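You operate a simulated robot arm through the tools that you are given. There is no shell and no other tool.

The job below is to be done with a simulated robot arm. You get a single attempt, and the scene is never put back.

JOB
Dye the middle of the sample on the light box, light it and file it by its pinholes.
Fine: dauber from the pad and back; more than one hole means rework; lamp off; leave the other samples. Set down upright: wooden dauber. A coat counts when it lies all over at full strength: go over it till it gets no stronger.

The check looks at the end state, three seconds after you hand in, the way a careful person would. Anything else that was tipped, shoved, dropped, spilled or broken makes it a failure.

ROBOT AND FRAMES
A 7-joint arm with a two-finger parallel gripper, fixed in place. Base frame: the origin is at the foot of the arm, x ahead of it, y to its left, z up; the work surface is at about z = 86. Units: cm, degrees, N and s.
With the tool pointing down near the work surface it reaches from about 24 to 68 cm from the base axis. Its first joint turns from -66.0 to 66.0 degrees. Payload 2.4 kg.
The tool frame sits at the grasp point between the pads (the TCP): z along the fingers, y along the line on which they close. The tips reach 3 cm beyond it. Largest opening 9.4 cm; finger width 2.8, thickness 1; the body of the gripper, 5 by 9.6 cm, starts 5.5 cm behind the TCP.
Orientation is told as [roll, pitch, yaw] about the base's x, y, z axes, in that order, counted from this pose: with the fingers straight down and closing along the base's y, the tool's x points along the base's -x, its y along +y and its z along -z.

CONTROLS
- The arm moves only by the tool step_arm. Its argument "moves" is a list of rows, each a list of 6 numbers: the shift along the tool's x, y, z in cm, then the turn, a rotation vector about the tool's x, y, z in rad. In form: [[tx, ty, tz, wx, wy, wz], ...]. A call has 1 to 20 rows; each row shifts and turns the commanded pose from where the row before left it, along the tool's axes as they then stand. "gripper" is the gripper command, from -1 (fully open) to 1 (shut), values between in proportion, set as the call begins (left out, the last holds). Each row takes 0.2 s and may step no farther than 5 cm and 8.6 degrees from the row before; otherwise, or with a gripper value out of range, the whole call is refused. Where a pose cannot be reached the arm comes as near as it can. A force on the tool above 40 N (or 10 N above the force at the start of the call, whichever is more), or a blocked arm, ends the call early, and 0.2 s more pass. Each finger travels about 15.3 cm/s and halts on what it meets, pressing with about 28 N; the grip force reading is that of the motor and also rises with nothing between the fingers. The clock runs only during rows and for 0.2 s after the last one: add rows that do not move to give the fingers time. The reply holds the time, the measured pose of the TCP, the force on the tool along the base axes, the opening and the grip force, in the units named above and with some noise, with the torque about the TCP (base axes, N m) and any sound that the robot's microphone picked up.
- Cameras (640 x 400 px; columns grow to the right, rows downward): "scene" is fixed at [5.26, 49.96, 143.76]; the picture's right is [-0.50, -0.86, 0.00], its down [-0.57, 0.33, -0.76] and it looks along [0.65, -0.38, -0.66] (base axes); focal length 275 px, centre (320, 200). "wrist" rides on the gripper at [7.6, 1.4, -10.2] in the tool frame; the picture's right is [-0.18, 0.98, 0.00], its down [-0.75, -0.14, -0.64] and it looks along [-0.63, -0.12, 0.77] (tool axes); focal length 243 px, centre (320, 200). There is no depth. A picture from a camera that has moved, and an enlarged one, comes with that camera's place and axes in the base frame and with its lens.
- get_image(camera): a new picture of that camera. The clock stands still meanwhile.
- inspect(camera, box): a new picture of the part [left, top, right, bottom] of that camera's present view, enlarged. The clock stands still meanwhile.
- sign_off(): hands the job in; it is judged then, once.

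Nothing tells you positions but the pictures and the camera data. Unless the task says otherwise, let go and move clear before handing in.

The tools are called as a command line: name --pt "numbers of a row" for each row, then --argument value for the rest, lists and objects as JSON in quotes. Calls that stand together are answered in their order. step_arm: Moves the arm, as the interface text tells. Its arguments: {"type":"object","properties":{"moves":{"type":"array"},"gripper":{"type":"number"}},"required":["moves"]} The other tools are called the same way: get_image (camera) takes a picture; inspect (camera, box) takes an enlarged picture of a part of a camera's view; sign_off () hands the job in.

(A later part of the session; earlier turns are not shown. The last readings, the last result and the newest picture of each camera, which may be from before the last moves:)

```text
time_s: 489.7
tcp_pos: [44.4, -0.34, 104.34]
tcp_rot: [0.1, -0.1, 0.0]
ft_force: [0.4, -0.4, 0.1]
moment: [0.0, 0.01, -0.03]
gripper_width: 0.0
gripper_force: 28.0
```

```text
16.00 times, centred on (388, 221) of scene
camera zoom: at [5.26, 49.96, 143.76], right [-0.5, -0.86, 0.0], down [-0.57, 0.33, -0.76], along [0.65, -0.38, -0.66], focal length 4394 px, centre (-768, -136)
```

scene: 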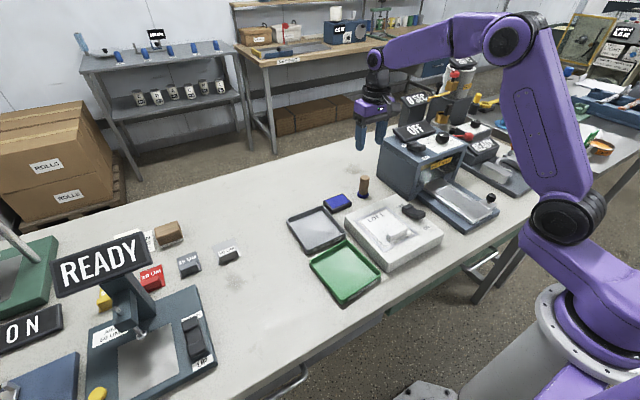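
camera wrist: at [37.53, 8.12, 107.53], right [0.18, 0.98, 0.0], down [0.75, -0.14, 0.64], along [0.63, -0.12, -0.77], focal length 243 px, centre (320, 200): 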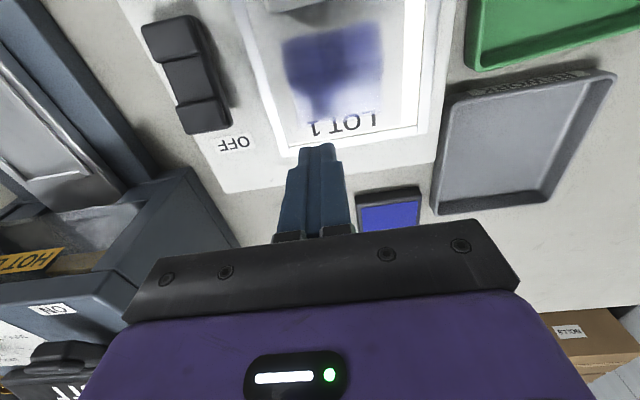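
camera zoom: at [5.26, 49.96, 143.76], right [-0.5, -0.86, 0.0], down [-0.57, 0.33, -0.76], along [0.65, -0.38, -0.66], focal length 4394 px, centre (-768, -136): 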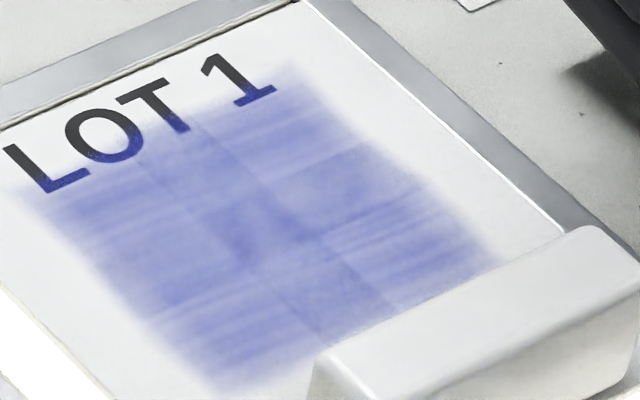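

Coat and count are settled as far as I can see: all four tiles equal, no pinholes. Now over the OFF paddle at about (42.2, -0.25) and pressing gently.

step_arm --pt "1.2 0.03 0 0 0 0" --pt "1.05 0 0 0 0 0" --pt "0 0 3.0 0 0 0" --pt "0 0 3.0 0 0 0" --pt "0 0 1.95 0 0 0" --pt "0 0 0 0 0 0" --gripper 1

step_arm --pt "0 0 0.4 0 0 0" --pt "0 0 0.3 0 0 0" --pt "0 0 0.2 0 0 0" --pt "0 0 0.15 0 0 0" --pt "0 0 0 0 0 0" --gripper 1

inspect --camera "scene" --box '[345, 165, 445, 255]'

```text
time_s: 491.1
tcp_pos: [42.35, -0.3, 96.55]
tcp_rot: [0.2, 0.0, 0.1]
ft_force: [-1.0, -0.2, -0.5]
moment: [-0.02, -0.02, 0.01]
gripper_width: 0.03
gripper_force: 27.5
```

```text
time_s: 492.3
tcp_pos: [42.38, -0.38, 95.42]
tcp_rot: [0.3, -0.1, 0.0]
ft_force: [2.7, 1.1, 3.3]
moment: [0.05, -0.11, 0.03]
gripper_width: 0.02
gripper_force: 28.0
```

```text
4.44 times, centred on (395, 210) of scene
camera zoom: at [5.27, 49.97, 143.76], right [-0.5, -0.86, 0.0], down [-0.57, 0.33, -0.76], along [0.65, -0.38, -0.66], focal length 1221 px, centre (-13, 156)
```

zoom: 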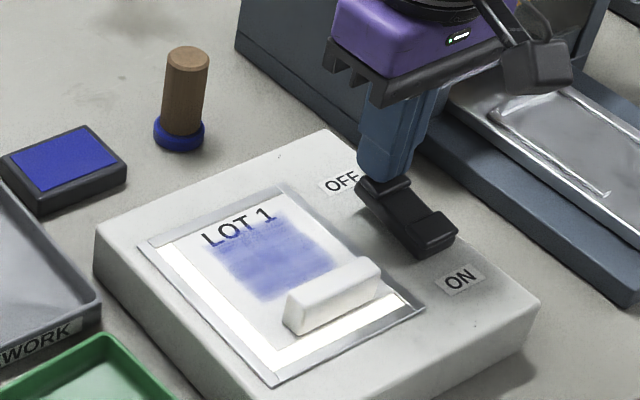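

Light contact with the OFF paddle; pressing in small steps.

step_arm --pt "0 0 0.08 0 0 0" --pt "0 0 0.08 0 0 0" --pt "0 0 0.08 0 0 0" --pt "0 0 0.08 0 0 0" --pt "0 0 0 0 0 0" --gripper 1

inspect --camera "scene" --box '[345, 165, 445, 255]'

```text
time_s: 493.5
tcp_pos: [42.2, -0.27, 95.06]
tcp_rot: [0.1, 0.1, 0.0]
ft_force: [0.0, -0.8, -0.3]
moment: [0.01, -0.01, 0.01]
gripper_width: 0.02
gripper_force: 27.9
```

```text
4.44 times, centred on (395, 210) of scene
camera zoom: at [5.26, 49.96, 143.76], right [-0.5, -0.86, 0.0], down [-0.57, 0.33, -0.76], along [0.65, -0.38, -0.66], focal length 1221 px, centre (-13, 156)
```

zoom: 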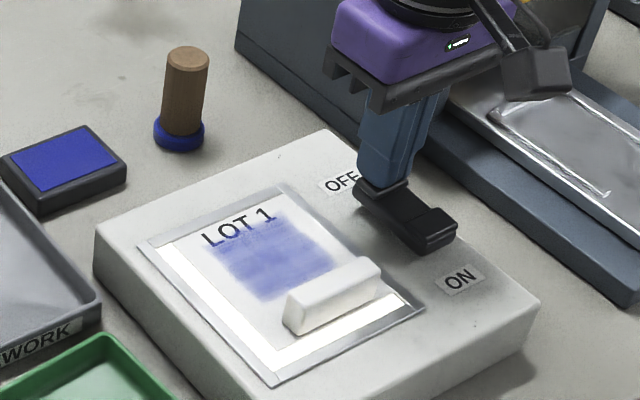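

step_arm --pt "0 0 0.08 0 0 0" --pt "0 0 0.08 0 0 0" --pt "0 0 0.08 0 0 0" --pt "0 0 0 0 0 0" --gripper 1

inspect --camera "scene" --box '[345, 165, 445, 255]'

```text
time_s: 494.5
tcp_pos: [42.27, -0.31, 94.9]
tcp_rot: [0.0, 0.1, 0.2]
ft_force: [0.9, 0.7, 0.1]
moment: [0.0, -0.01, -0.01]
gripper_width: 0.0
gripper_force: 27.8
```

```text
4.44 times, centred on (395, 210) of scene
camera zoom: at [5.26, 49.96, 143.76], right [-0.5, -0.86, 0.0], down [-0.57, 0.33, -0.76], along [0.65, -0.38, -0.66], focal length 1221 px, centre (-13, 156)
```

zoom: 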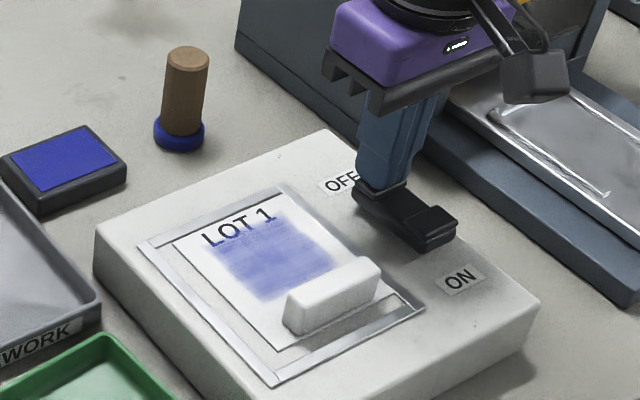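

The lamp went off. As a cross-check of the count with the coat complete, I'll switch it on once more and look again. Raising and moving over the ON paddle.

step_arm --pt "0 0 -0.5 0 0 0" --pt "0 0 -1.5 0 0 0" --pt "0 0 -1.0 0 0 0" --pt "2.2 -0.05 0 0 0 0" --pt "2.1 0 0 0 0 0" --pt "0 0 0 0 0 0" --pt "0 0 1.5 0 0 0" --pt "0 0 0.8 0 0 0" --pt "0 0 0 0 0 0" --gripper 1

inspect --camera "scene" --box '[345, 165, 445, 255]'

```text
time_s: 496.5
tcp_pos: [37.89, -0.48, 95.59]
tcp_rot: [0.0, 0.0, 0.0]
ft_force: [-0.3, -0.5, -0.3]
moment: [-0.03, -0.01, -0.02]
gripper_width: 0.0
gripper_force: 28.0
```

```text
4.44 times, centred on (395, 210) of scene
camera zoom: at [5.26, 49.96, 143.76], right [-0.5, -0.86, 0.0], down [-0.57, 0.33, -0.76], along [0.65, -0.38, -0.66], focal length 1221 px, centre (-13, 156)
```

zoom: 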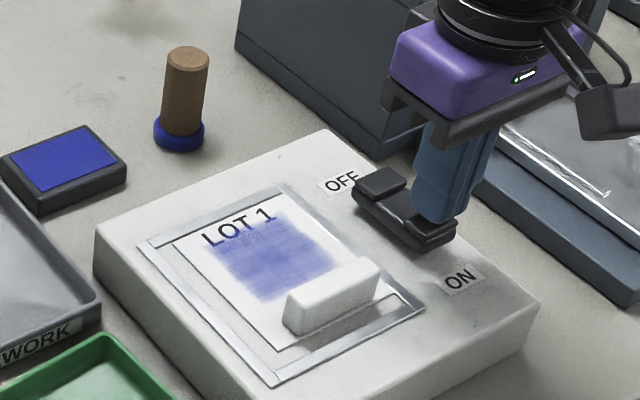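

step_arm --pt "0 0 0.15 0 0 0" --pt "0 0 0.1 0 0 0" --pt "0 0 0.08 0 0 0" --pt "0 0 0.08 0 0 0" --pt "0 0 0.08 0 0 0" --pt "0 0 0 0 0 0" --gripper 1

inspect --camera "scene" --box '[345, 165, 445, 255]'

```text
time_s: 497.9
tcp_pos: [37.98, -0.54, 95.07]
tcp_rot: [0.2, 0.0, -0.1]
ft_force: [0.0, -0.3, 0.2]
moment: [-0.02, 0.0, 0.0]
gripper_width: 0.0
gripper_force: 27.4
```

```text
4.44 times, centred on (395, 210) of scene
camera zoom: at [5.26, 49.96, 143.76], right [-0.5, -0.86, 0.0], down [-0.57, 0.33, -0.76], along [0.65, -0.38, -0.66], focal length 1221 px, centre (-13, 156)
```

zoom: 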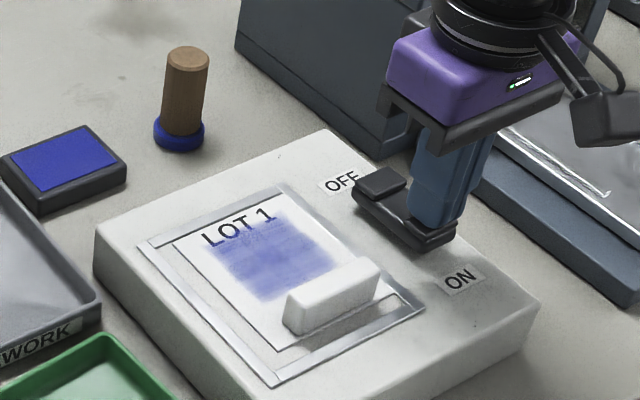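

step_arm --pt "0 0 0.06 0 0 0" --pt "0 0 0.06 0 0 0" --pt "0 0 0.06 0 0 0" --pt "0 0 0 0 0 0" --gripper 1

inspect --camera "scene" --box '[345, 165, 445, 255]'

```text
time_s: 498.9
tcp_pos: [37.99, -0.37, 94.91]
tcp_rot: [0.1, -0.1, 0.0]
ft_force: [0.3, -0.1, 0.2]
moment: [-0.01, -0.01, 0.0]
gripper_width: 0.01
gripper_force: 27.6
```

```text
4.44 times, centred on (395, 210) of scene
camera zoom: at [5.26, 49.96, 143.76], right [-0.5, -0.86, 0.0], down [-0.57, 0.33, -0.76], along [0.65, -0.38, -0.66], focal length 1221 px, centre (-13, 156)
```

zoom: 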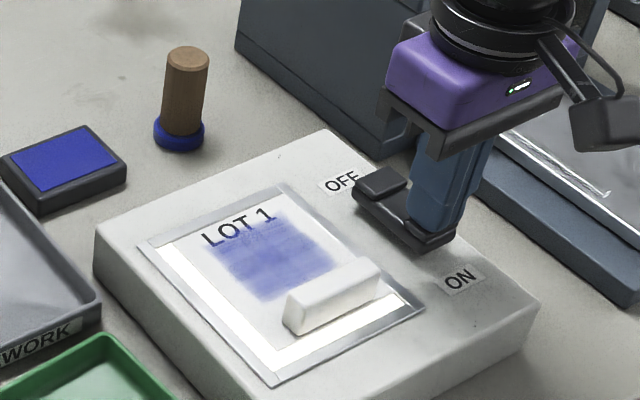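

Lamp on again. Inspecting the film once more.

inspect --camera "scene" --box '[368, 208, 416, 240]'

inspect --camera "scene" --box '[370, 212, 390, 226]'

inspect --camera "scene" --box '[378, 216, 402, 232]'

inspect --camera "wrist" --box '[360, 60, 520, 200]'

```text
12.50 times, centred on (392, 224) of scene
camera zoom: at [5.26, 49.96, 143.76], right [-0.5, -0.86, 0.0], down [-0.57, 0.33, -0.76], along [0.65, -0.38, -0.66], focal length 3433 px, centre (-580, -100)
```

zoom: 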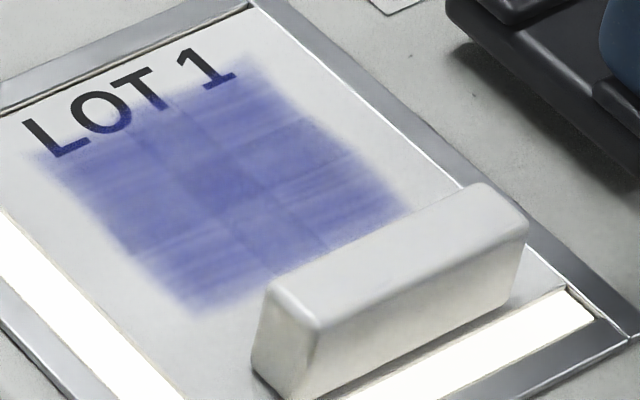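

```text
16.00 times, centred on (380, 219) of scene
camera zoom: at [5.26, 49.96, 143.76], right [-0.5, -0.86, 0.0], down [-0.57, 0.33, -0.76], along [0.65, -0.38, -0.66], focal length 4394 px, centre (-640, -104)
```

zoom: 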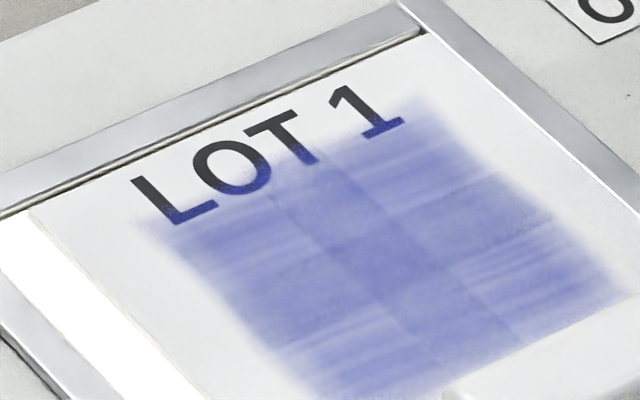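

```text
16.00 times, centred on (390, 224) of scene
camera zoom: at [5.26, 49.96, 143.76], right [-0.5, -0.86, 0.0], down [-0.57, 0.33, -0.76], along [0.65, -0.38, -0.66], focal length 4394 px, centre (-800, -184)
```

zoom: 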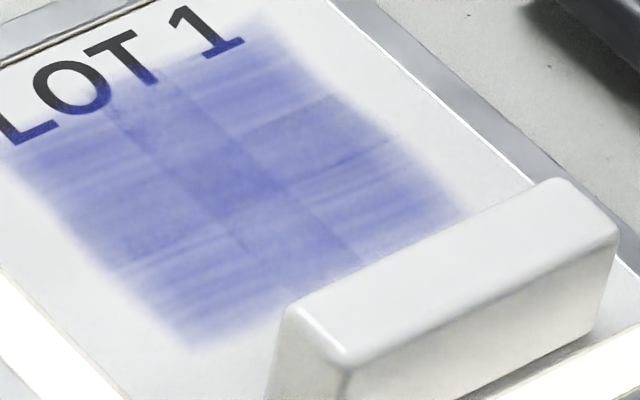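

```text
2.86 times, centred on (440, 130) of wrist
camera zoom: at [30.53, 1.01, 105.16], right [0.18, 0.98, 0.0], down [0.75, -0.14, 0.64], along [0.63, -0.12, -0.77], focal length 693 px, centre (-23, 400)
```

zoom: 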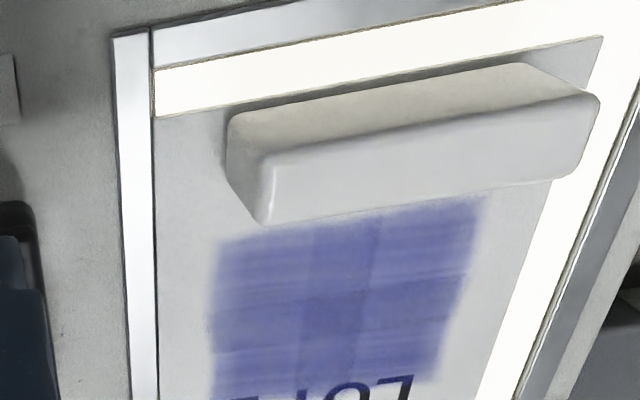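

No pinholes this time either. One untested factor is how well the dauber loads: I'll do a final experiment with a much longer dwell on the pad and see if the coat deepens. Fetching the dauber (lamp stays on meanwhile).

step_arm --pt "0 0 -0.5 0 0 0" --pt "0 0 -3.0 0 0 0" --pt "0 0 -3.0 0 0 0" --pt "0 0 -3.0 0 0 0" --pt "-2.5 0.3 0 0 0 0" --pt "-2.5 0.4 0 0 0 0" --pt "-2.5 0.4 0 0 0 0" --pt "-2.5 0.4 0 0 0 0" --pt "-2.5 0.4 0 0 0 0" --pt "-2.5 0.4 0 0 0 0" --pt "-2.5 0.4 0 0 0 0" --pt "-2.55 0.25 0 0 0 0" --pt "0 0 0 0 0 0" --pt "0 0 0 0 0 0" --gripper -0.2

inspect --camera "wrist" --box '[240, 40, 400, 240]'

```text
time_s: 501.9
tcp_pos: [58.05, 2.66, 104.45]
tcp_rot: [0.2, 0.0, 0.1]
ft_force: [0.0, 0.6, 0.7]
moment: [0.02, 0.02, 0.0]
gripper_width: 5.64
gripper_force: 0.0
```

```text
2.00 times, centred on (320, 140) of wrist
camera zoom: at [50.62, 4.08, 114.62], right [0.18, 0.98, 0.0], down [0.75, -0.14, 0.64], along [0.63, -0.12, -0.77], focal length 485 px, centre (320, 320)
```

zoom: 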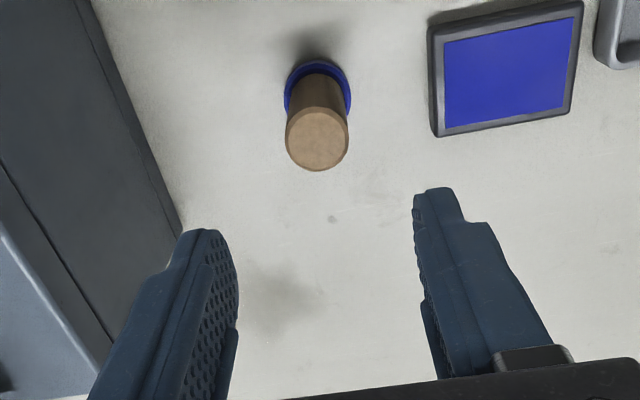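

step_arm --pt "0 0 3.0 0 0 0" --pt "0 0 3.0 0 0 0" --pt "0 0 3.0 0 0 0" --pt "0 0 2.5 0 0 0" --pt "0 0 1.8 0 0 0" --pt "0 0 0.45 0 0 0" --pt "0 0 0 0 0 0" --gripper -0.2

step_arm --pt "0 0 0 0 0 0" --pt "0 0 0 0 0 0" --pt "0 0 0 0 0 0" --pt "0 0 0 0 0 0" --gripper 1

step_arm --pt "0 0 -1.0 0 0 0" --pt "0 0 -2.0 0 0 0" --pt "0 0 -2.0 0 0 0" --pt "0 0 -1.0 0 0 0" --pt "-0.05 1.5 0 0 0 0" --pt "-0.05 2.5 0 0 0 0" --pt "-0.05 2.5 0 0 0 0" --pt "-0.05 2.0 0 0 0 0" --pt "0 1.4 0 0 0 0" --pt "0 0 0 0 0 0" --pt "0 0 2.0 0 0 0" --pt "0 0 1.5 0 0 0" --pt "0 0 0.5 0 0 0" --pt "0 0 0.2 0 0 0" --pt "0 0 0.06 0 0 0" --pt "0 0 0 0 0 0" --gripper 1

```text
time_s: 503.5
tcp_pos: [57.96, 2.45, 90.67]
tcp_rot: [0.0, 0.0, 0.0]
ft_force: [-0.2, -0.1, 0.1]
moment: [0.01, -0.02, -0.01]
gripper_width: 5.65
gripper_force: 0.0
```

```text
time_s: 504.5
tcp_pos: [57.93, 2.63, 90.71]
tcp_rot: [0.1, 0.1, 0.0]
ft_force: [0.1, -0.2, -0.5]
moment: [0.04, 0.01, 0.0]
gripper_width: 2.96
gripper_force: 28.1
```

```text
time_s: 507.9
tcp_pos: [58.23, 12.38, 92.39]
tcp_rot: [0.0, -0.1, 0.0]
ft_force: [-4.4, -1.8, 18.7]
moment: [-0.15, 0.28, -0.01]
gripper_width: 2.95
gripper_force: 28.3
```

On the felt at 19 N; easing slightly and dwelling about 8 s.

step_arm --pt "0 0 -0.03 0 0 0" --pt "0 0 0 0 0 0" --pt "0 0 0 0 0 0" --pt "0 0 0 0 0 0" --pt "0 0 0 0 0 0" --pt "0 0 0 0 0 0" --pt "0 0 0 0 0 0" --pt "0 0 0 0 0 0" --pt "0 0 0 0 0 0" --pt "0 0 0 0 0 0" --pt "0 0 0 0 0 0" --pt "0 0 0 0 0 0" --pt "0 0 0 0 0 0" --pt "0 0 0 0 0 0" --pt "0 0 0 0 0 0" --pt "0 0 0 0 0 0" --pt "0 0 0 0 0 0" --pt "0 0 0 0 0 0" --pt "0 0 0 0 0 0" --pt "0 0 0 0 0 0" --gripper 1

step_arm --pt "0 0 -0.4 0 0 0" --pt "0 0.6 0 0 0 0" --pt "0 0 0.4 0 0 0" --pt "0 0 0 0 0 0" --pt "0 0 0 0 0 0" --pt "0 0 0 0 0 0" --pt "0 0 0 0 0 0" --pt "0 0 0 0 0 0" --pt "0 0 0 0 0 0" --pt "0 0 0 0 0 0" --pt "0 0 -0.4 0 0 0" --pt "0 -1.2 0 0 0 0" --pt "0 0 0.4 0 0 0" --pt "0 0 0 0 0 0" --pt "0 0 0 0 0 0" --pt "0 0 0 0 0 0" --pt "0 0 0 0 0 0" --pt "0 0 0 0 0 0" --pt "0 0 0 0 0 0" --pt "0 0 0 0 0 0" --gripper 1

step_arm --pt "0 0 -0.3 0 0 0" --pt "0 0.6 -1.5 0 0 0" --pt "0 0 -2.5 0 0 0" --pt "0 0 -3.0 0 0 0" --pt "1.5 -0.3 0 0 0 0" --pt "2.5 -0.4 0 0 0 0" --pt "2.5 -0.4 0 0 0 0" --pt "2.5 -0.4 0 0 0 0" --pt "2.5 -0.4 0 0 0 0" --pt "2.5 -0.35 0 0 0 0" --pt "1.75 -0.1 0 0 0 0" --pt "0 0 0 0 0 0" --pt "0 0 1.5 0 0 0" --pt "0 0 1.5 0 0 0" --pt "0 0 0.9 0 0 0" --pt "0 0 0.2 0 0 0" --pt "0 0 0.12 0 0 0" --pt "0 0 0.03 0 0 0" --pt "0 0 0 0 0 0" --gripper 1

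```text
time_s: 512.1
tcp_pos: [58.33, 12.47, 92.32]
tcp_rot: [0.1, 0.0, 0.0]
ft_force: [1.6, 0.7, 21.9]
moment: [-0.01, -0.1, 0.01]
gripper_width: 2.94
gripper_force: 28.2
```

```text
time_s: 516.3
tcp_pos: [58.15, 12.03, 92.3]
tcp_rot: [0.2, -0.1, 0.0]
ft_force: [0.0, -0.5, -0.3]
moment: [0.01, 0.03, 0.0]
gripper_width: 2.93
gripper_force: 27.8
```

```text
time_s: 520.3
tcp_pos: [42.49, 10.13, 95.5]
tcp_rot: [0.1, 0.0, 0.0]
ft_force: [0.1, 0.1, -0.4]
moment: [0.02, 0.03, -0.02]
gripper_width: 2.94
gripper_force: 27.7
```

step_arm --pt "0 0 0.07 0 0 0" --pt "0 0 0.05 0 0 0" --pt "0 0 0 0 0 0" --gripper 1

```text
time_s: 521.1
tcp_pos: [42.63, 10.19, 95.44]
tcp_rot: [0.1, 0.0, 0.1]
ft_force: [-3.3, 0.5, 9.0]
moment: [-0.06, 0.21, -0.01]
gripper_width: 2.94
gripper_force: 28.2
```

Contact at 9 N. Several slow strokes over the far +y tile only.

step_arm --pt "0 -0.3 0.02 0 0 0" --pt "0 -0.4 0 0 0 0" --pt "0 -0.4 0 0 0 0" --pt "0 -0.4 0 0 0 0" --pt "0 -0.4 0 0 0 0" --pt "0 -0.3 0 0 0 0" --pt "0 0 -0.4 0 0 0" --pt "0 2.2 0 0 0 0" --pt "0 0 0 0 0 0" --pt "0 0 0.41 0 0 0" --pt "0 -0.3 0 0 0 0" --pt "0 -0.4 0 0 0 0" --pt "0 -0.4 0 0 0 0" --pt "0 -0.4 0 0 0 0" --pt "0 -0.4 0 0 0 0" --pt "0 -0.3 0 0 0 0" --gripper 1

step_arm --pt "0 0 -0.4 0 0 0" --pt "0 2.2 0 0 0 0" --pt "0 0 0 0 0 0" --pt "0 0 0.41 0 0 0" --pt "0 -0.3 0 0 0 0" --pt "0 -0.4 0 0 0 0" --pt "0 -0.4 0 0 0 0" --pt "0 -0.4 0 0 0 0" --pt "0 -0.4 0 0 0 0" --pt "0 -0.3 0 0 0 0" --pt "0 0 -0.4 0 0 0" --pt "0 2.2 0 0 0 0" --pt "0 0 0 0 0 0" --pt "0 0 0.41 0 0 0" --pt "0 -0.3 0 0 0 0" --pt "0 -0.4 0 0 0 0" --pt "0 -0.4 0 0 0 0" --pt "0 -0.4 0 0 0 0" --pt "0 -0.4 0 0 0 0" --pt "0 -0.3 0 0 0 0" --gripper 1

```text
time_s: 524.5
tcp_pos: [42.59, 7.97, 95.31]
tcp_rot: [0.1, -0.1, 0.0]
ft_force: [2.4, 9.9, 22.9]
moment: [0.43, -0.15, 0.05]
gripper_width: 2.93
gripper_force: 28.4
```

```text
time_s: 528.7
tcp_pos: [42.55, 7.91, 95.3]
tcp_rot: [0.1, 0.0, 0.0]
ft_force: [1.1, 2.3, 3.2]
moment: [0.09, -0.01, 0.01]
gripper_width: 2.94
gripper_force: 28.0
```

step_arm --pt "0 0 -0.4 0 0 0" --pt "0 0 -2.5 0 0 0" --pt "0 0 -2.0 0 0 0" --pt "-2.5 -0.6 0 0 0 0" --pt "-2.5 -0.6 0 0 0 0" --pt "-0.5 -0.4 0 0 0 0" --pt "0 0 0 0 0 0" --pt "0 0 0 0 0 0" --gripper 1

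inspect --camera "wrist" --box '[260, 0, 400, 100]'

inspect --camera "wrist" --box '[335, 10, 385, 45]'

inspect --camera "scene" --box '[374, 212, 402, 230]'

```text
time_s: 530.5
tcp_pos: [48.11, 6.17, 100.24]
tcp_rot: [0.2, 0.0, -0.1]
ft_force: [0.2, 0.1, -1.3]
moment: [0.01, 0.01, 0.01]
gripper_width: 2.93
gripper_force: 28.6
```

```text
4.00 times, centred on (330, 50) of wrist
camera zoom: at [40.58, 7.67, 110.46], right [0.18, 0.98, 0.0], down [0.75, -0.14, 0.64], along [0.63, -0.12, -0.77], focal length 970 px, centre (280, 800)
```

zoom: 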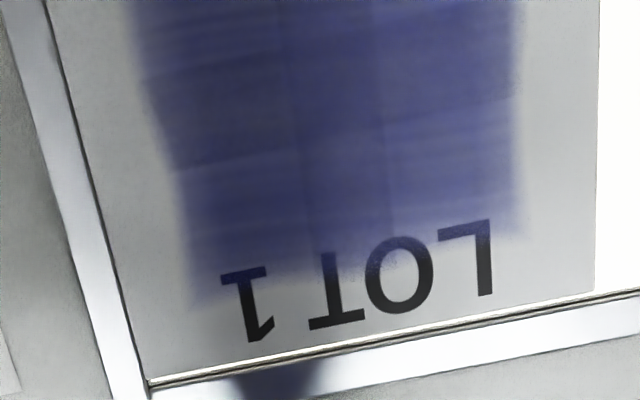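

```text
11.43 times, centred on (360, 28) of wrist
camera zoom: at [40.58, 7.67, 110.46], right [0.18, 0.98, 0.0], down [0.75, -0.14, 0.64], along [0.63, -0.12, -0.77], focal length 2773 px, centre (-137, 2171)
```

zoom: 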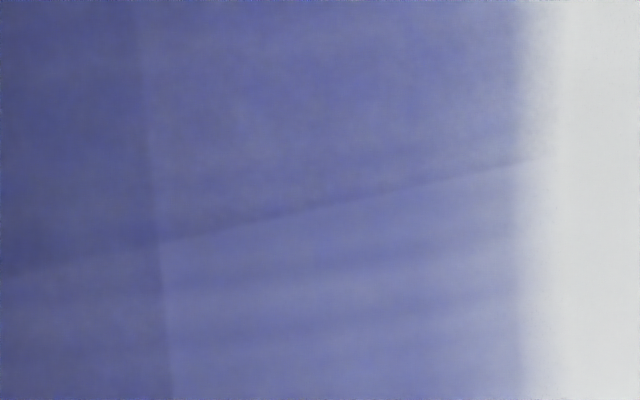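

```text
16.00 times, centred on (388, 221) of scene
camera zoom: at [5.27, 49.96, 143.76], right [-0.5, -0.86, 0.0], down [-0.57, 0.33, -0.76], along [0.65, -0.38, -0.66], focal length 4394 px, centre (-768, -136)
```

zoom: 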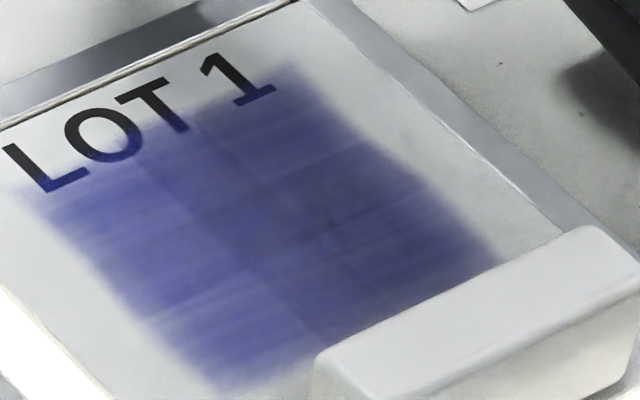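

Identical to the last check in the same pose — the coat is definitely at its maximum, and no pinholes show. Returning the dauber to its place for good.

step_arm --pt "-2.0 -0.6 -0.3 0 0 0" --pt "-2.5 -1.0 0 0 0 0" --pt "-2.5 -1.0 0 0 0 0" --pt "-2.5 -1.0 0 0 0 0" --pt "-0.55 -0.15 0 0 0 0" --pt "0 0 0 0 0 0" --pt "0 0 3.0 0 0 0" --pt "0 0 3.0 0 0 0" --pt "0 0 2.5 0 0 0" --pt "0 0 1.0 0 0 0" --pt "0 0 0.3 0 0 0" --pt "0 0 0 0 0 0" --gripper 1

step_arm --pt "0 0 0.08 0 0 0" --pt "0 0 0.07 0 0 0" --pt "0 0 0.05 0 0 0" --pt "0 0 0 0 0 0" --gripper 1

```text
time_s: 533.1
tcp_pos: [58.08, 2.59, 90.62]
tcp_rot: [0.1, 0.0, 0.1]
ft_force: [0.0, 0.1, -0.5]
moment: [-0.01, 0.01, 0.0]
gripper_width: 2.95
gripper_force: 27.8
```

```text
time_s: 534.1
tcp_pos: [58.0, 2.47, 90.56]
tcp_rot: [0.0, -0.2, -0.1]
ft_force: [-3.0, -1.0, 13.5]
moment: [-0.14, 0.21, 0.01]
gripper_width: 2.92
gripper_force: 28.2
```

step_arm --pt "0 0 -0.05 0 0 0" --pt "0 0 0 0 0 0" --gripper 1

step_arm --pt "0 0 0 0 0 0" --pt "0 0 0 0 0 0" --pt "0 0 0 0 0 0" --pt "0 0 -1.0 0 0 0" --pt "0 0 -2.0 0 0 0" --pt "0 0 -3.0 0 0 0" --pt "0 0 -4.0 0 0 0" --pt "0 0 -4.0 0 0 0" --pt "0 0 0 0 0 0" --gripper -0.2

inspect --camera "scene" --box '[315, 160, 415, 215]'

```text
time_s: 534.7
tcp_pos: [58.12, 2.55, 90.46]
tcp_rot: [0.1, -0.1, -0.1]
ft_force: [0.6, -3.3, 10.4]
moment: [-0.16, 0.0, -0.01]
gripper_width: 2.94
gripper_force: 27.9
```

```text
time_s: 536.7
tcp_pos: [58.15, 2.76, 104.58]
tcp_rot: [0.1, 0.1, 0.0]
ft_force: [0.0, 0.0, 0.2]
moment: [0.02, 0.01, -0.01]
gripper_width: 5.63
gripper_force: 0.2
```

```text
6.40 times, centred on (365, 188) of scene
camera zoom: at [5.26, 49.96, 143.76], right [-0.5, -0.86, 0.0], down [-0.57, 0.33, -0.76], along [0.65, -0.38, -0.66], focal length 1758 px, centre (32, 280)
```

zoom: 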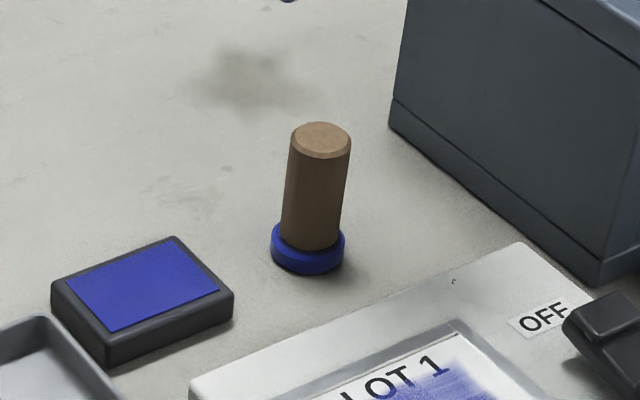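

Dauber is upright in place. Now switching the lamp off.

step_arm --pt "2.5 -0.5 0 0 0 0" --pt "2.5 -0.5 0 0 0 0" --pt "2.5 -0.5 0 0 0 0" --pt "2.5 -0.5 0 0 0 0" --pt "2.5 -0.5 0 0 0 0" --pt "2.0 -0.3 0 0 0 0" --pt "1.25 -0.1 0 0 0 0" --pt "0 0 0 0 0 0" --pt "0 0 3.0 0 0 0" --pt "0 0 3.0 0 0 0" --pt "0 0 2.0 0 0 0" --pt "0 0 0.8 0 0 0" --pt "0 0 0 0 0 0" --gripper 1

step_arm --pt "0 0 0.2 0 0 0" --pt "0 0 0.12 0 0 0" --pt "0 0 0.08 0 0 0" --pt "0 0 0.08 0 0 0" --pt "0 0 0.08 0 0 0" --pt "0 0 0.08 0 0 0" --pt "0 0 0 0 0 0" --gripper 1

inspect --camera "scene" --box '[345, 165, 445, 255]'

```text
time_s: 539.5
tcp_pos: [42.31, -0.37, 95.83]
tcp_rot: [0.1, 0.0, 0.0]
ft_force: [-0.3, -0.1, 0.0]
moment: [0.01, -0.01, -0.01]
gripper_width: 0.0
gripper_force: 28.2
```

```text
time_s: 541.1
tcp_pos: [42.24, -0.26, 95.09]
tcp_rot: [0.1, 0.1, 0.1]
ft_force: [1.0, 1.2, 1.8]
moment: [-0.02, -0.04, 0.0]
gripper_width: 0.01
gripper_force: 28.0
```

```text
4.44 times, centred on (395, 210) of scene
camera zoom: at [5.26, 49.96, 143.76], right [-0.5, -0.86, 0.0], down [-0.57, 0.33, -0.76], along [0.65, -0.38, -0.66], focal length 1221 px, centre (-13, 156)
```

zoom: 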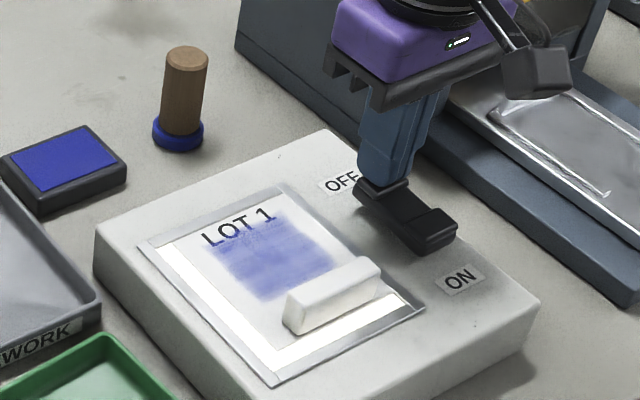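

step_arm --pt "0 0 0.08 0 0 0" --pt "0 0 0.08 0 0 0" --pt "0 0 0.08 0 0 0" --pt "0 0 0.05 0 0 0" --pt "0 0 0 0 0 0" --gripper 1

inspect --camera "scene" --box '[345, 165, 445, 255]'

```text
time_s: 542.3
tcp_pos: [42.23, -0.3, 94.71]
tcp_rot: [0.1, -0.1, 0.0]
ft_force: [1.2, 0.1, 0.1]
moment: [0.0, -0.02, 0.01]
gripper_width: 0.0
gripper_force: 28.5
```

```text
4.44 times, centred on (395, 210) of scene
camera zoom: at [5.26, 49.96, 143.76], right [-0.5, -0.86, 0.0], down [-0.57, 0.33, -0.76], along [0.65, -0.38, -0.66], focal length 1221 px, centre (-13, 156)
```

zoom: 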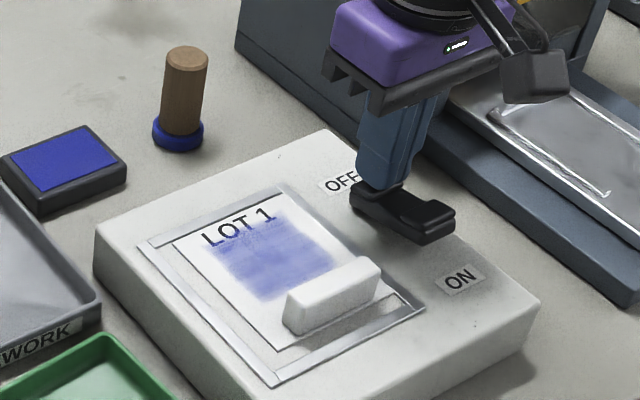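

Lamp is off. Next: pick the sample by its tab. I'll rise and move to where the wrist camera sees the tab.

step_arm --pt "0 0 -0.5 0 0 0" --pt "0 0 -3.0 0 0 0" --pt "0 0 -3.0 0 0 0" --pt "0 0 -3.0 0 0 0" --pt "2.0 2.0 0 0 0 0" --pt "2.0 2.0 0 0 0 0" --pt "2.0 2.0 0 0 0 0" --pt "1.5 1.5 0 0 0 0" --pt "0 0 0 0 0 0" --pt "0 0 0 0 0 0" --gripper -1

get_image --camera "wrist"

inspect --camera "wrist" --box '[240, 60, 420, 180]'

inspect --camera "scene" --box '[345, 190, 445, 255]'

```text
time_s: 544.5
tcp_pos: [34.66, 7.28, 104.25]
tcp_rot: [0.2, 0.0, 0.0]
ft_force: [-0.1, -0.4, -0.5]
moment: [0.0, 0.01, -0.01]
gripper_width: 9.39
gripper_force: 0.1
```

```text
taken
camera wrist: at [27.31, 8.64, 114.47], right [0.18, 0.98, 0.0], down [0.75, -0.14, 0.64], along [0.63, -0.12, -0.77], focal length 243 px, centre (320, 200)
```

wrist: 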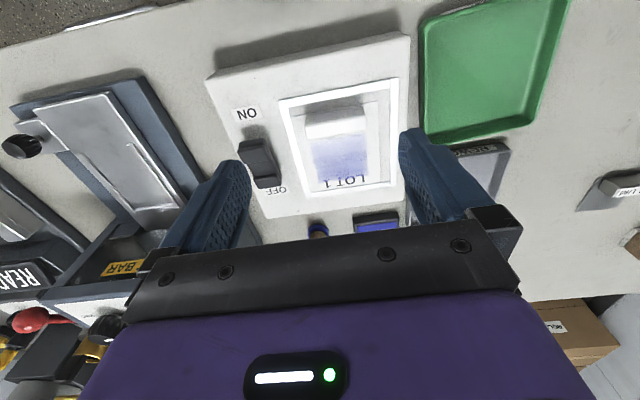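

```text
3.33 times, centred on (330, 120) of wrist
camera zoom: at [27.31, 8.64, 114.47], right [0.18, 0.98, 0.0], down [0.75, -0.14, 0.64], along [0.63, -0.12, -0.77], focal length 809 px, centre (287, 467)
```

zoom: 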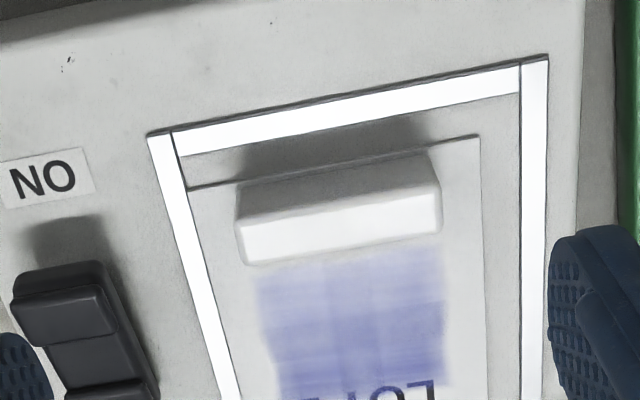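

```text
6.15 times, centred on (395, 222) of scene
camera zoom: at [5.26, 49.96, 143.76], right [-0.5, -0.86, 0.0], down [-0.57, 0.33, -0.76], along [0.65, -0.38, -0.66], focal length 1690 px, centre (-142, 62)
```

zoom: 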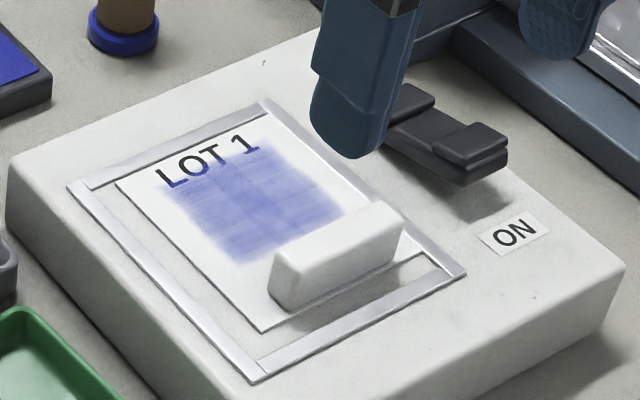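

The tab spans about x 36.0–37.2, y 5.65–11.2, top near z 93.2. I'll centre the open fingers over it at (36.6, 8.45) and lower in stages.

step_arm --pt "-0.9 0.6 0 0 0 0" --pt "-0.9 0.6 0 0 0 0" --pt "0 0 2.5 0 0 0" --pt "0 0 2.5 0 0 0" --pt "0 0 1.5 0 0 0" --pt "0 0 0 0 0 0" --pt "0 0 0 0 0 0" --gripper -1

get_image --camera "wrist"

inspect --camera "scene" --box '[355, 165, 455, 255]'

```text
time_s: 546.1
tcp_pos: [36.46, 8.38, 97.87]
tcp_rot: [0.1, 0.0, 0.0]
ft_force: [-1.1, -0.3, -0.3]
moment: [-0.05, -0.01, -0.02]
gripper_width: 9.43
gripper_force: 0.1
```

```text
taken
camera wrist: at [29.12, 9.8, 108.13], right [0.18, 0.98, 0.0], down [0.75, -0.14, 0.64], along [0.63, -0.12, -0.77], focal length 243 px, centre (320, 200)
```

wrist: 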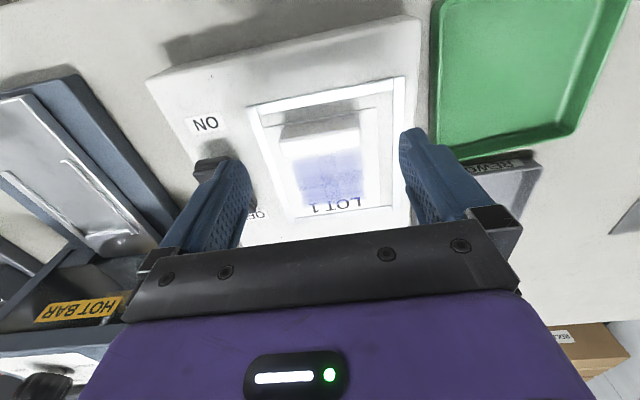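

```text
4.44 times, centred on (405, 210) of scene
camera zoom: at [5.26, 49.96, 143.76], right [-0.5, -0.86, 0.0], down [-0.57, 0.33, -0.76], along [0.65, -0.38, -0.66], focal length 1221 px, centre (-58, 156)
```

zoom: 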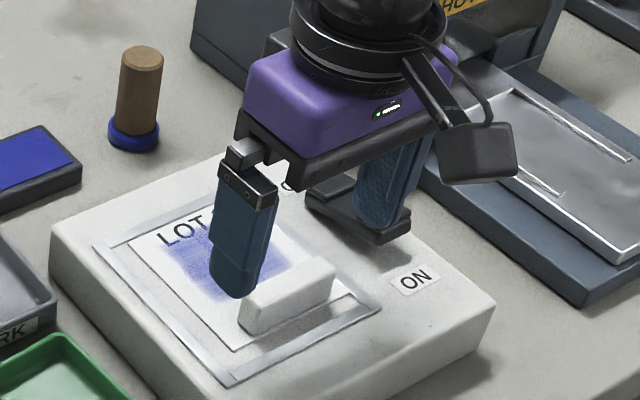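

Aligned over the tab. Narrowing the opening a little, then lowering around it.

step_arm --pt "0 0 0 0 0 0" --pt "0 0 1.2 0 0 0" --pt "0 0 1.2 0 0 0" --pt "0 0 0.8 0 0 0" --pt "0 0 0.4 0 0 0" --pt "0 0 0 0 0 0" --gripper -0.62

get_image --camera "wrist"

inspect --camera "scene" --box '[355, 165, 455, 255]'

```text
time_s: 547.5
tcp_pos: [36.49, 8.48, 94.2]
tcp_rot: [0.1, 0.1, 0.1]
ft_force: [-0.5, 0.0, -0.2]
moment: [-0.02, 0.03, 0.01]
gripper_width: 7.61
gripper_force: 0.0
```

```text
taken
camera wrist: at [29.16, 9.82, 104.48], right [0.18, 0.98, 0.0], down [0.75, -0.14, 0.64], along [0.63, -0.12, -0.77], focal length 243 px, centre (320, 200)
```

wrist: 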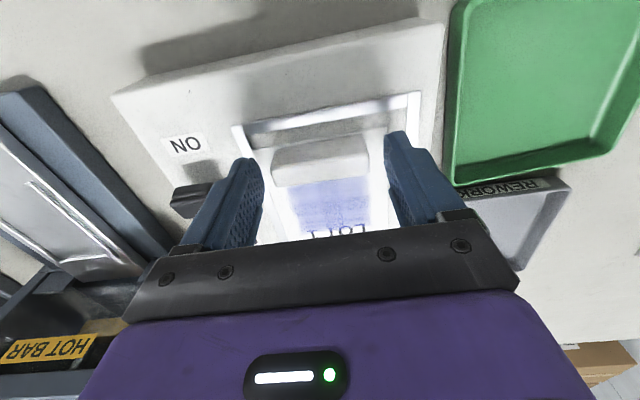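

```text
4.44 times, centred on (405, 210) of scene
camera zoom: at [5.26, 49.96, 143.76], right [-0.5, -0.86, 0.0], down [-0.57, 0.33, -0.76], along [0.65, -0.38, -0.66], focal length 1221 px, centre (-58, 156)
```

zoom: 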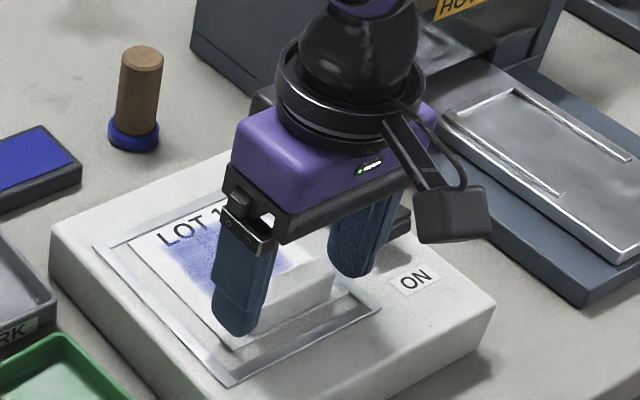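

Fingers straddle the tab's ends. Closing on it.

step_arm --pt "0 0 0 0 0 0" --pt "0 0 0 0 0 0" --pt "0 0 0 0 0 0" --pt "0 0 0 0 0 0" --gripper 1

get_image --camera "wrist"

```text
time_s: 548.5
tcp_pos: [36.65, 8.6, 94.22]
tcp_rot: [0.1, -0.1, 0.1]
ft_force: [0.0, -0.3, 0.7]
moment: [0.0, 0.0, 0.02]
gripper_width: 5.87
gripper_force: 28.1
```

```text
taken
camera wrist: at [29.16, 9.82, 104.49], right [0.18, 0.98, 0.0], down [0.75, -0.14, 0.64], along [0.63, -0.12, -0.77], focal length 243 px, centre (320, 200)
```

wrist: 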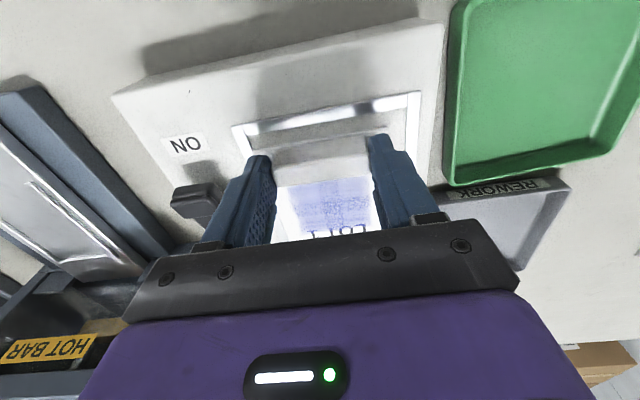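

Gripped (5.9 cm). Lifting slowly and checking how the sample hangs.

step_arm --pt "0 0 -0.5 0 0 0" --pt "0 0 -1.0 0 0 0" --pt "0 0 -1.5 0 0 0" --pt "0 0 -1.5 0 0 0" --pt "0 0 -1.5 0 0 0" --pt "0 0 0 0 0 0" --gripper 1

inspect --camera "scene" --box '[335, 155, 455, 255]'

get_image --camera "wrist"

```text
time_s: 549.9
tcp_pos: [36.55, 8.39, 100.31]
tcp_rot: [0.1, 0.0, 0.0]
ft_force: [-0.1, -0.4, -1.1]
moment: [0.03, 0.01, -0.01]
gripper_width: 5.91
gripper_force: 28.7
```

```text
4.00 times, centred on (395, 205) of scene
camera zoom: at [5.26, 49.96, 143.76], right [-0.5, -0.86, 0.0], down [-0.57, 0.33, -0.76], along [0.65, -0.38, -0.66], focal length 1099 px, centre (20, 180)
```

zoom: 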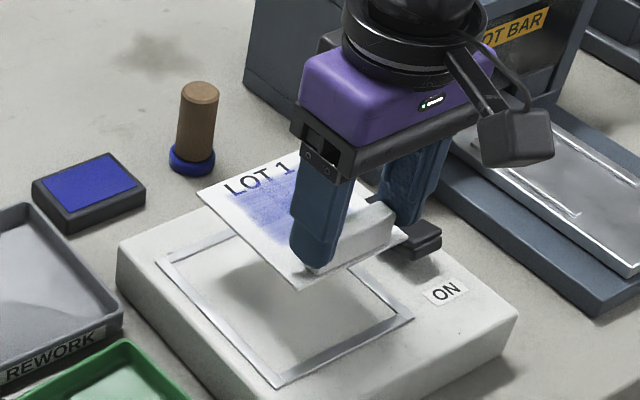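

```text
taken
camera wrist: at [29.14, 9.74, 110.52], right [0.18, 0.98, 0.0], down [0.75, -0.14, 0.64], along [0.63, -0.12, -0.77], focal length 243 px, centre (320, 200)
```

wrist: 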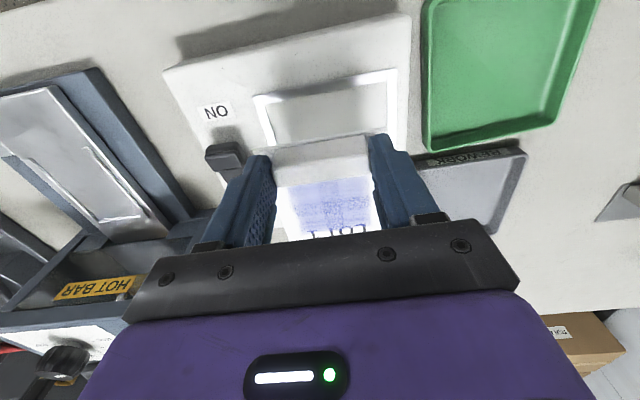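

The sample hangs level. Raising a little more and moving toward the PASS tray, stopping for a look at the tray's position.

step_arm --pt "0 0 -2.0 0 0 0" --pt "0 0 -1.8 0 0 0" --pt "0.8 1.5 0 0 0 0" --pt "1.0 2.0 0 0 0 0" --pt "1.0 2.0 0 0 0 0" --pt "0.8 1.5 0 0 0 0" --pt "0 0 0 0 0 0" --pt "0 0 0 0 0 0" --gripper 1

get_image --camera "wrist"

inspect --camera "scene" --box '[280, 150, 440, 310]'

```text
time_s: 551.7
tcp_pos: [33.0, 15.43, 104.01]
tcp_rot: [0.2, 0.1, 0.0]
ft_force: [-0.6, 0.6, -0.1]
moment: [0.02, 0.05, -0.03]
gripper_width: 5.88
gripper_force: 28.6
```

```text
taken
camera wrist: at [25.58, 16.74, 114.25], right [0.18, 0.98, 0.0], down [0.75, -0.14, 0.64], along [0.63, -0.12, -0.77], focal length 243 px, centre (320, 200)
```

wrist: 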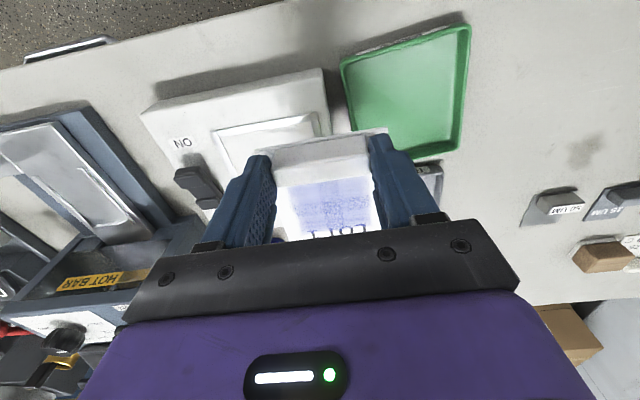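

```text
2.50 times, centred on (360, 230) of scene
camera zoom: at [5.26, 49.96, 143.76], right [-0.5, -0.86, 0.0], down [-0.57, 0.33, -0.76], along [0.65, -0.38, -0.66], focal length 687 px, centre (220, 125)
```

zoom: 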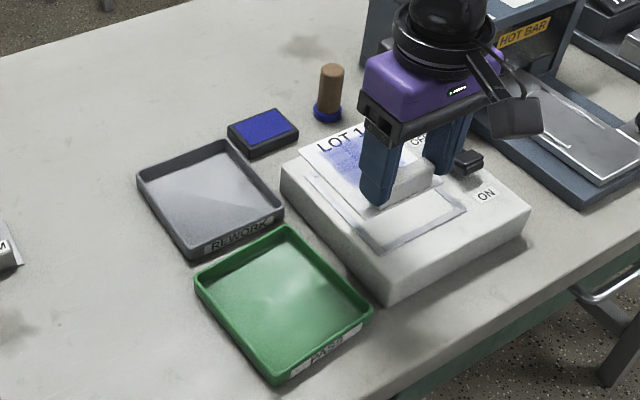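

inspect --camera "wrist" --box '[320, 0, 500, 170]'

```text
2.35 times, centred on (410, 85) of wrist
camera zoom: at [25.58, 16.74, 114.25], right [0.18, 0.98, 0.0], down [0.75, -0.14, 0.64], along [0.63, -0.12, -0.77], focal length 571 px, centre (108, 471)
```

zoom: 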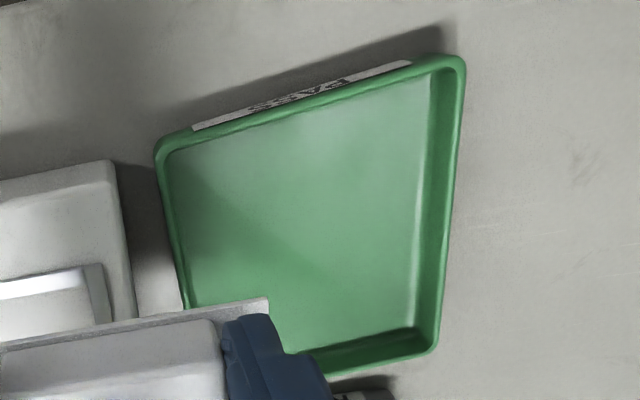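

The PASS tray's outer corners come out near (30.2, 18.0), (29.6, 29.2), (41.9, 30.6), (42.6, 18.4), yawed about 4°. I'll bring the tab to about (32.4, 23.8), turn 3.8° to match, and check before lowering.

step_arm --pt "0.1 1.2 0 0 0 0" --pt "0.1 1.6 0 0 0 0" --pt "0.1 1.6 0 0 0 0" --pt "0.1 1.6 0 0 0 0" --pt "0.1 1.4 0 0 0 0" --pt "0.1 0.95 0 0 0 0" --pt "0 0 0 0 0 -0.033" --pt "0 0 0 0 0 -0.033" --pt "0 0 2.0 0 0 0" --pt "0 0 2.0 0 0 0" --pt "0 0 2.0 0 0 0" --pt "0 0 0 0 0 0" --pt "0 0 0 0 0 0" --gripper 1

get_image --camera "wrist"

inspect --camera "scene" --box '[290, 180, 420, 310]'

```text
time_s: 554.5
tcp_pos: [32.49, 23.63, 97.95]
tcp_rot: [0.2, 0.0, 3.7]
ft_force: [0.4, -0.3, -1.7]
moment: [0.03, 0.01, -0.02]
gripper_width: 5.87
gripper_force: 28.1
```

```text
taken
camera wrist: at [24.98, 24.48, 108.29], right [0.12, 0.99, 0.0], down [0.76, -0.09, 0.64], along [0.64, -0.08, -0.77], focal length 243 px, centre (320, 200)
```

wrist: 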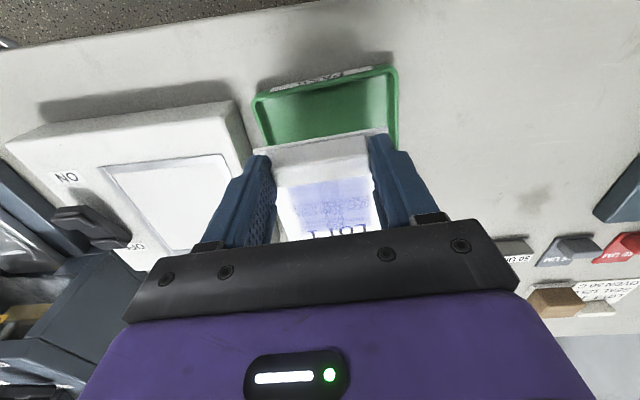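

```text
3.08 times, centred on (355, 245) of scene
camera zoom: at [5.26, 49.96, 143.76], right [-0.5, -0.86, 0.0], down [-0.57, 0.33, -0.76], along [0.65, -0.38, -0.66], focal length 845 px, centre (212, 62)
```

zoom: 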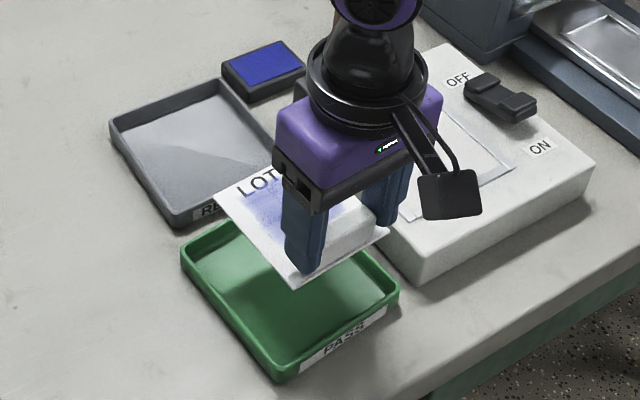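

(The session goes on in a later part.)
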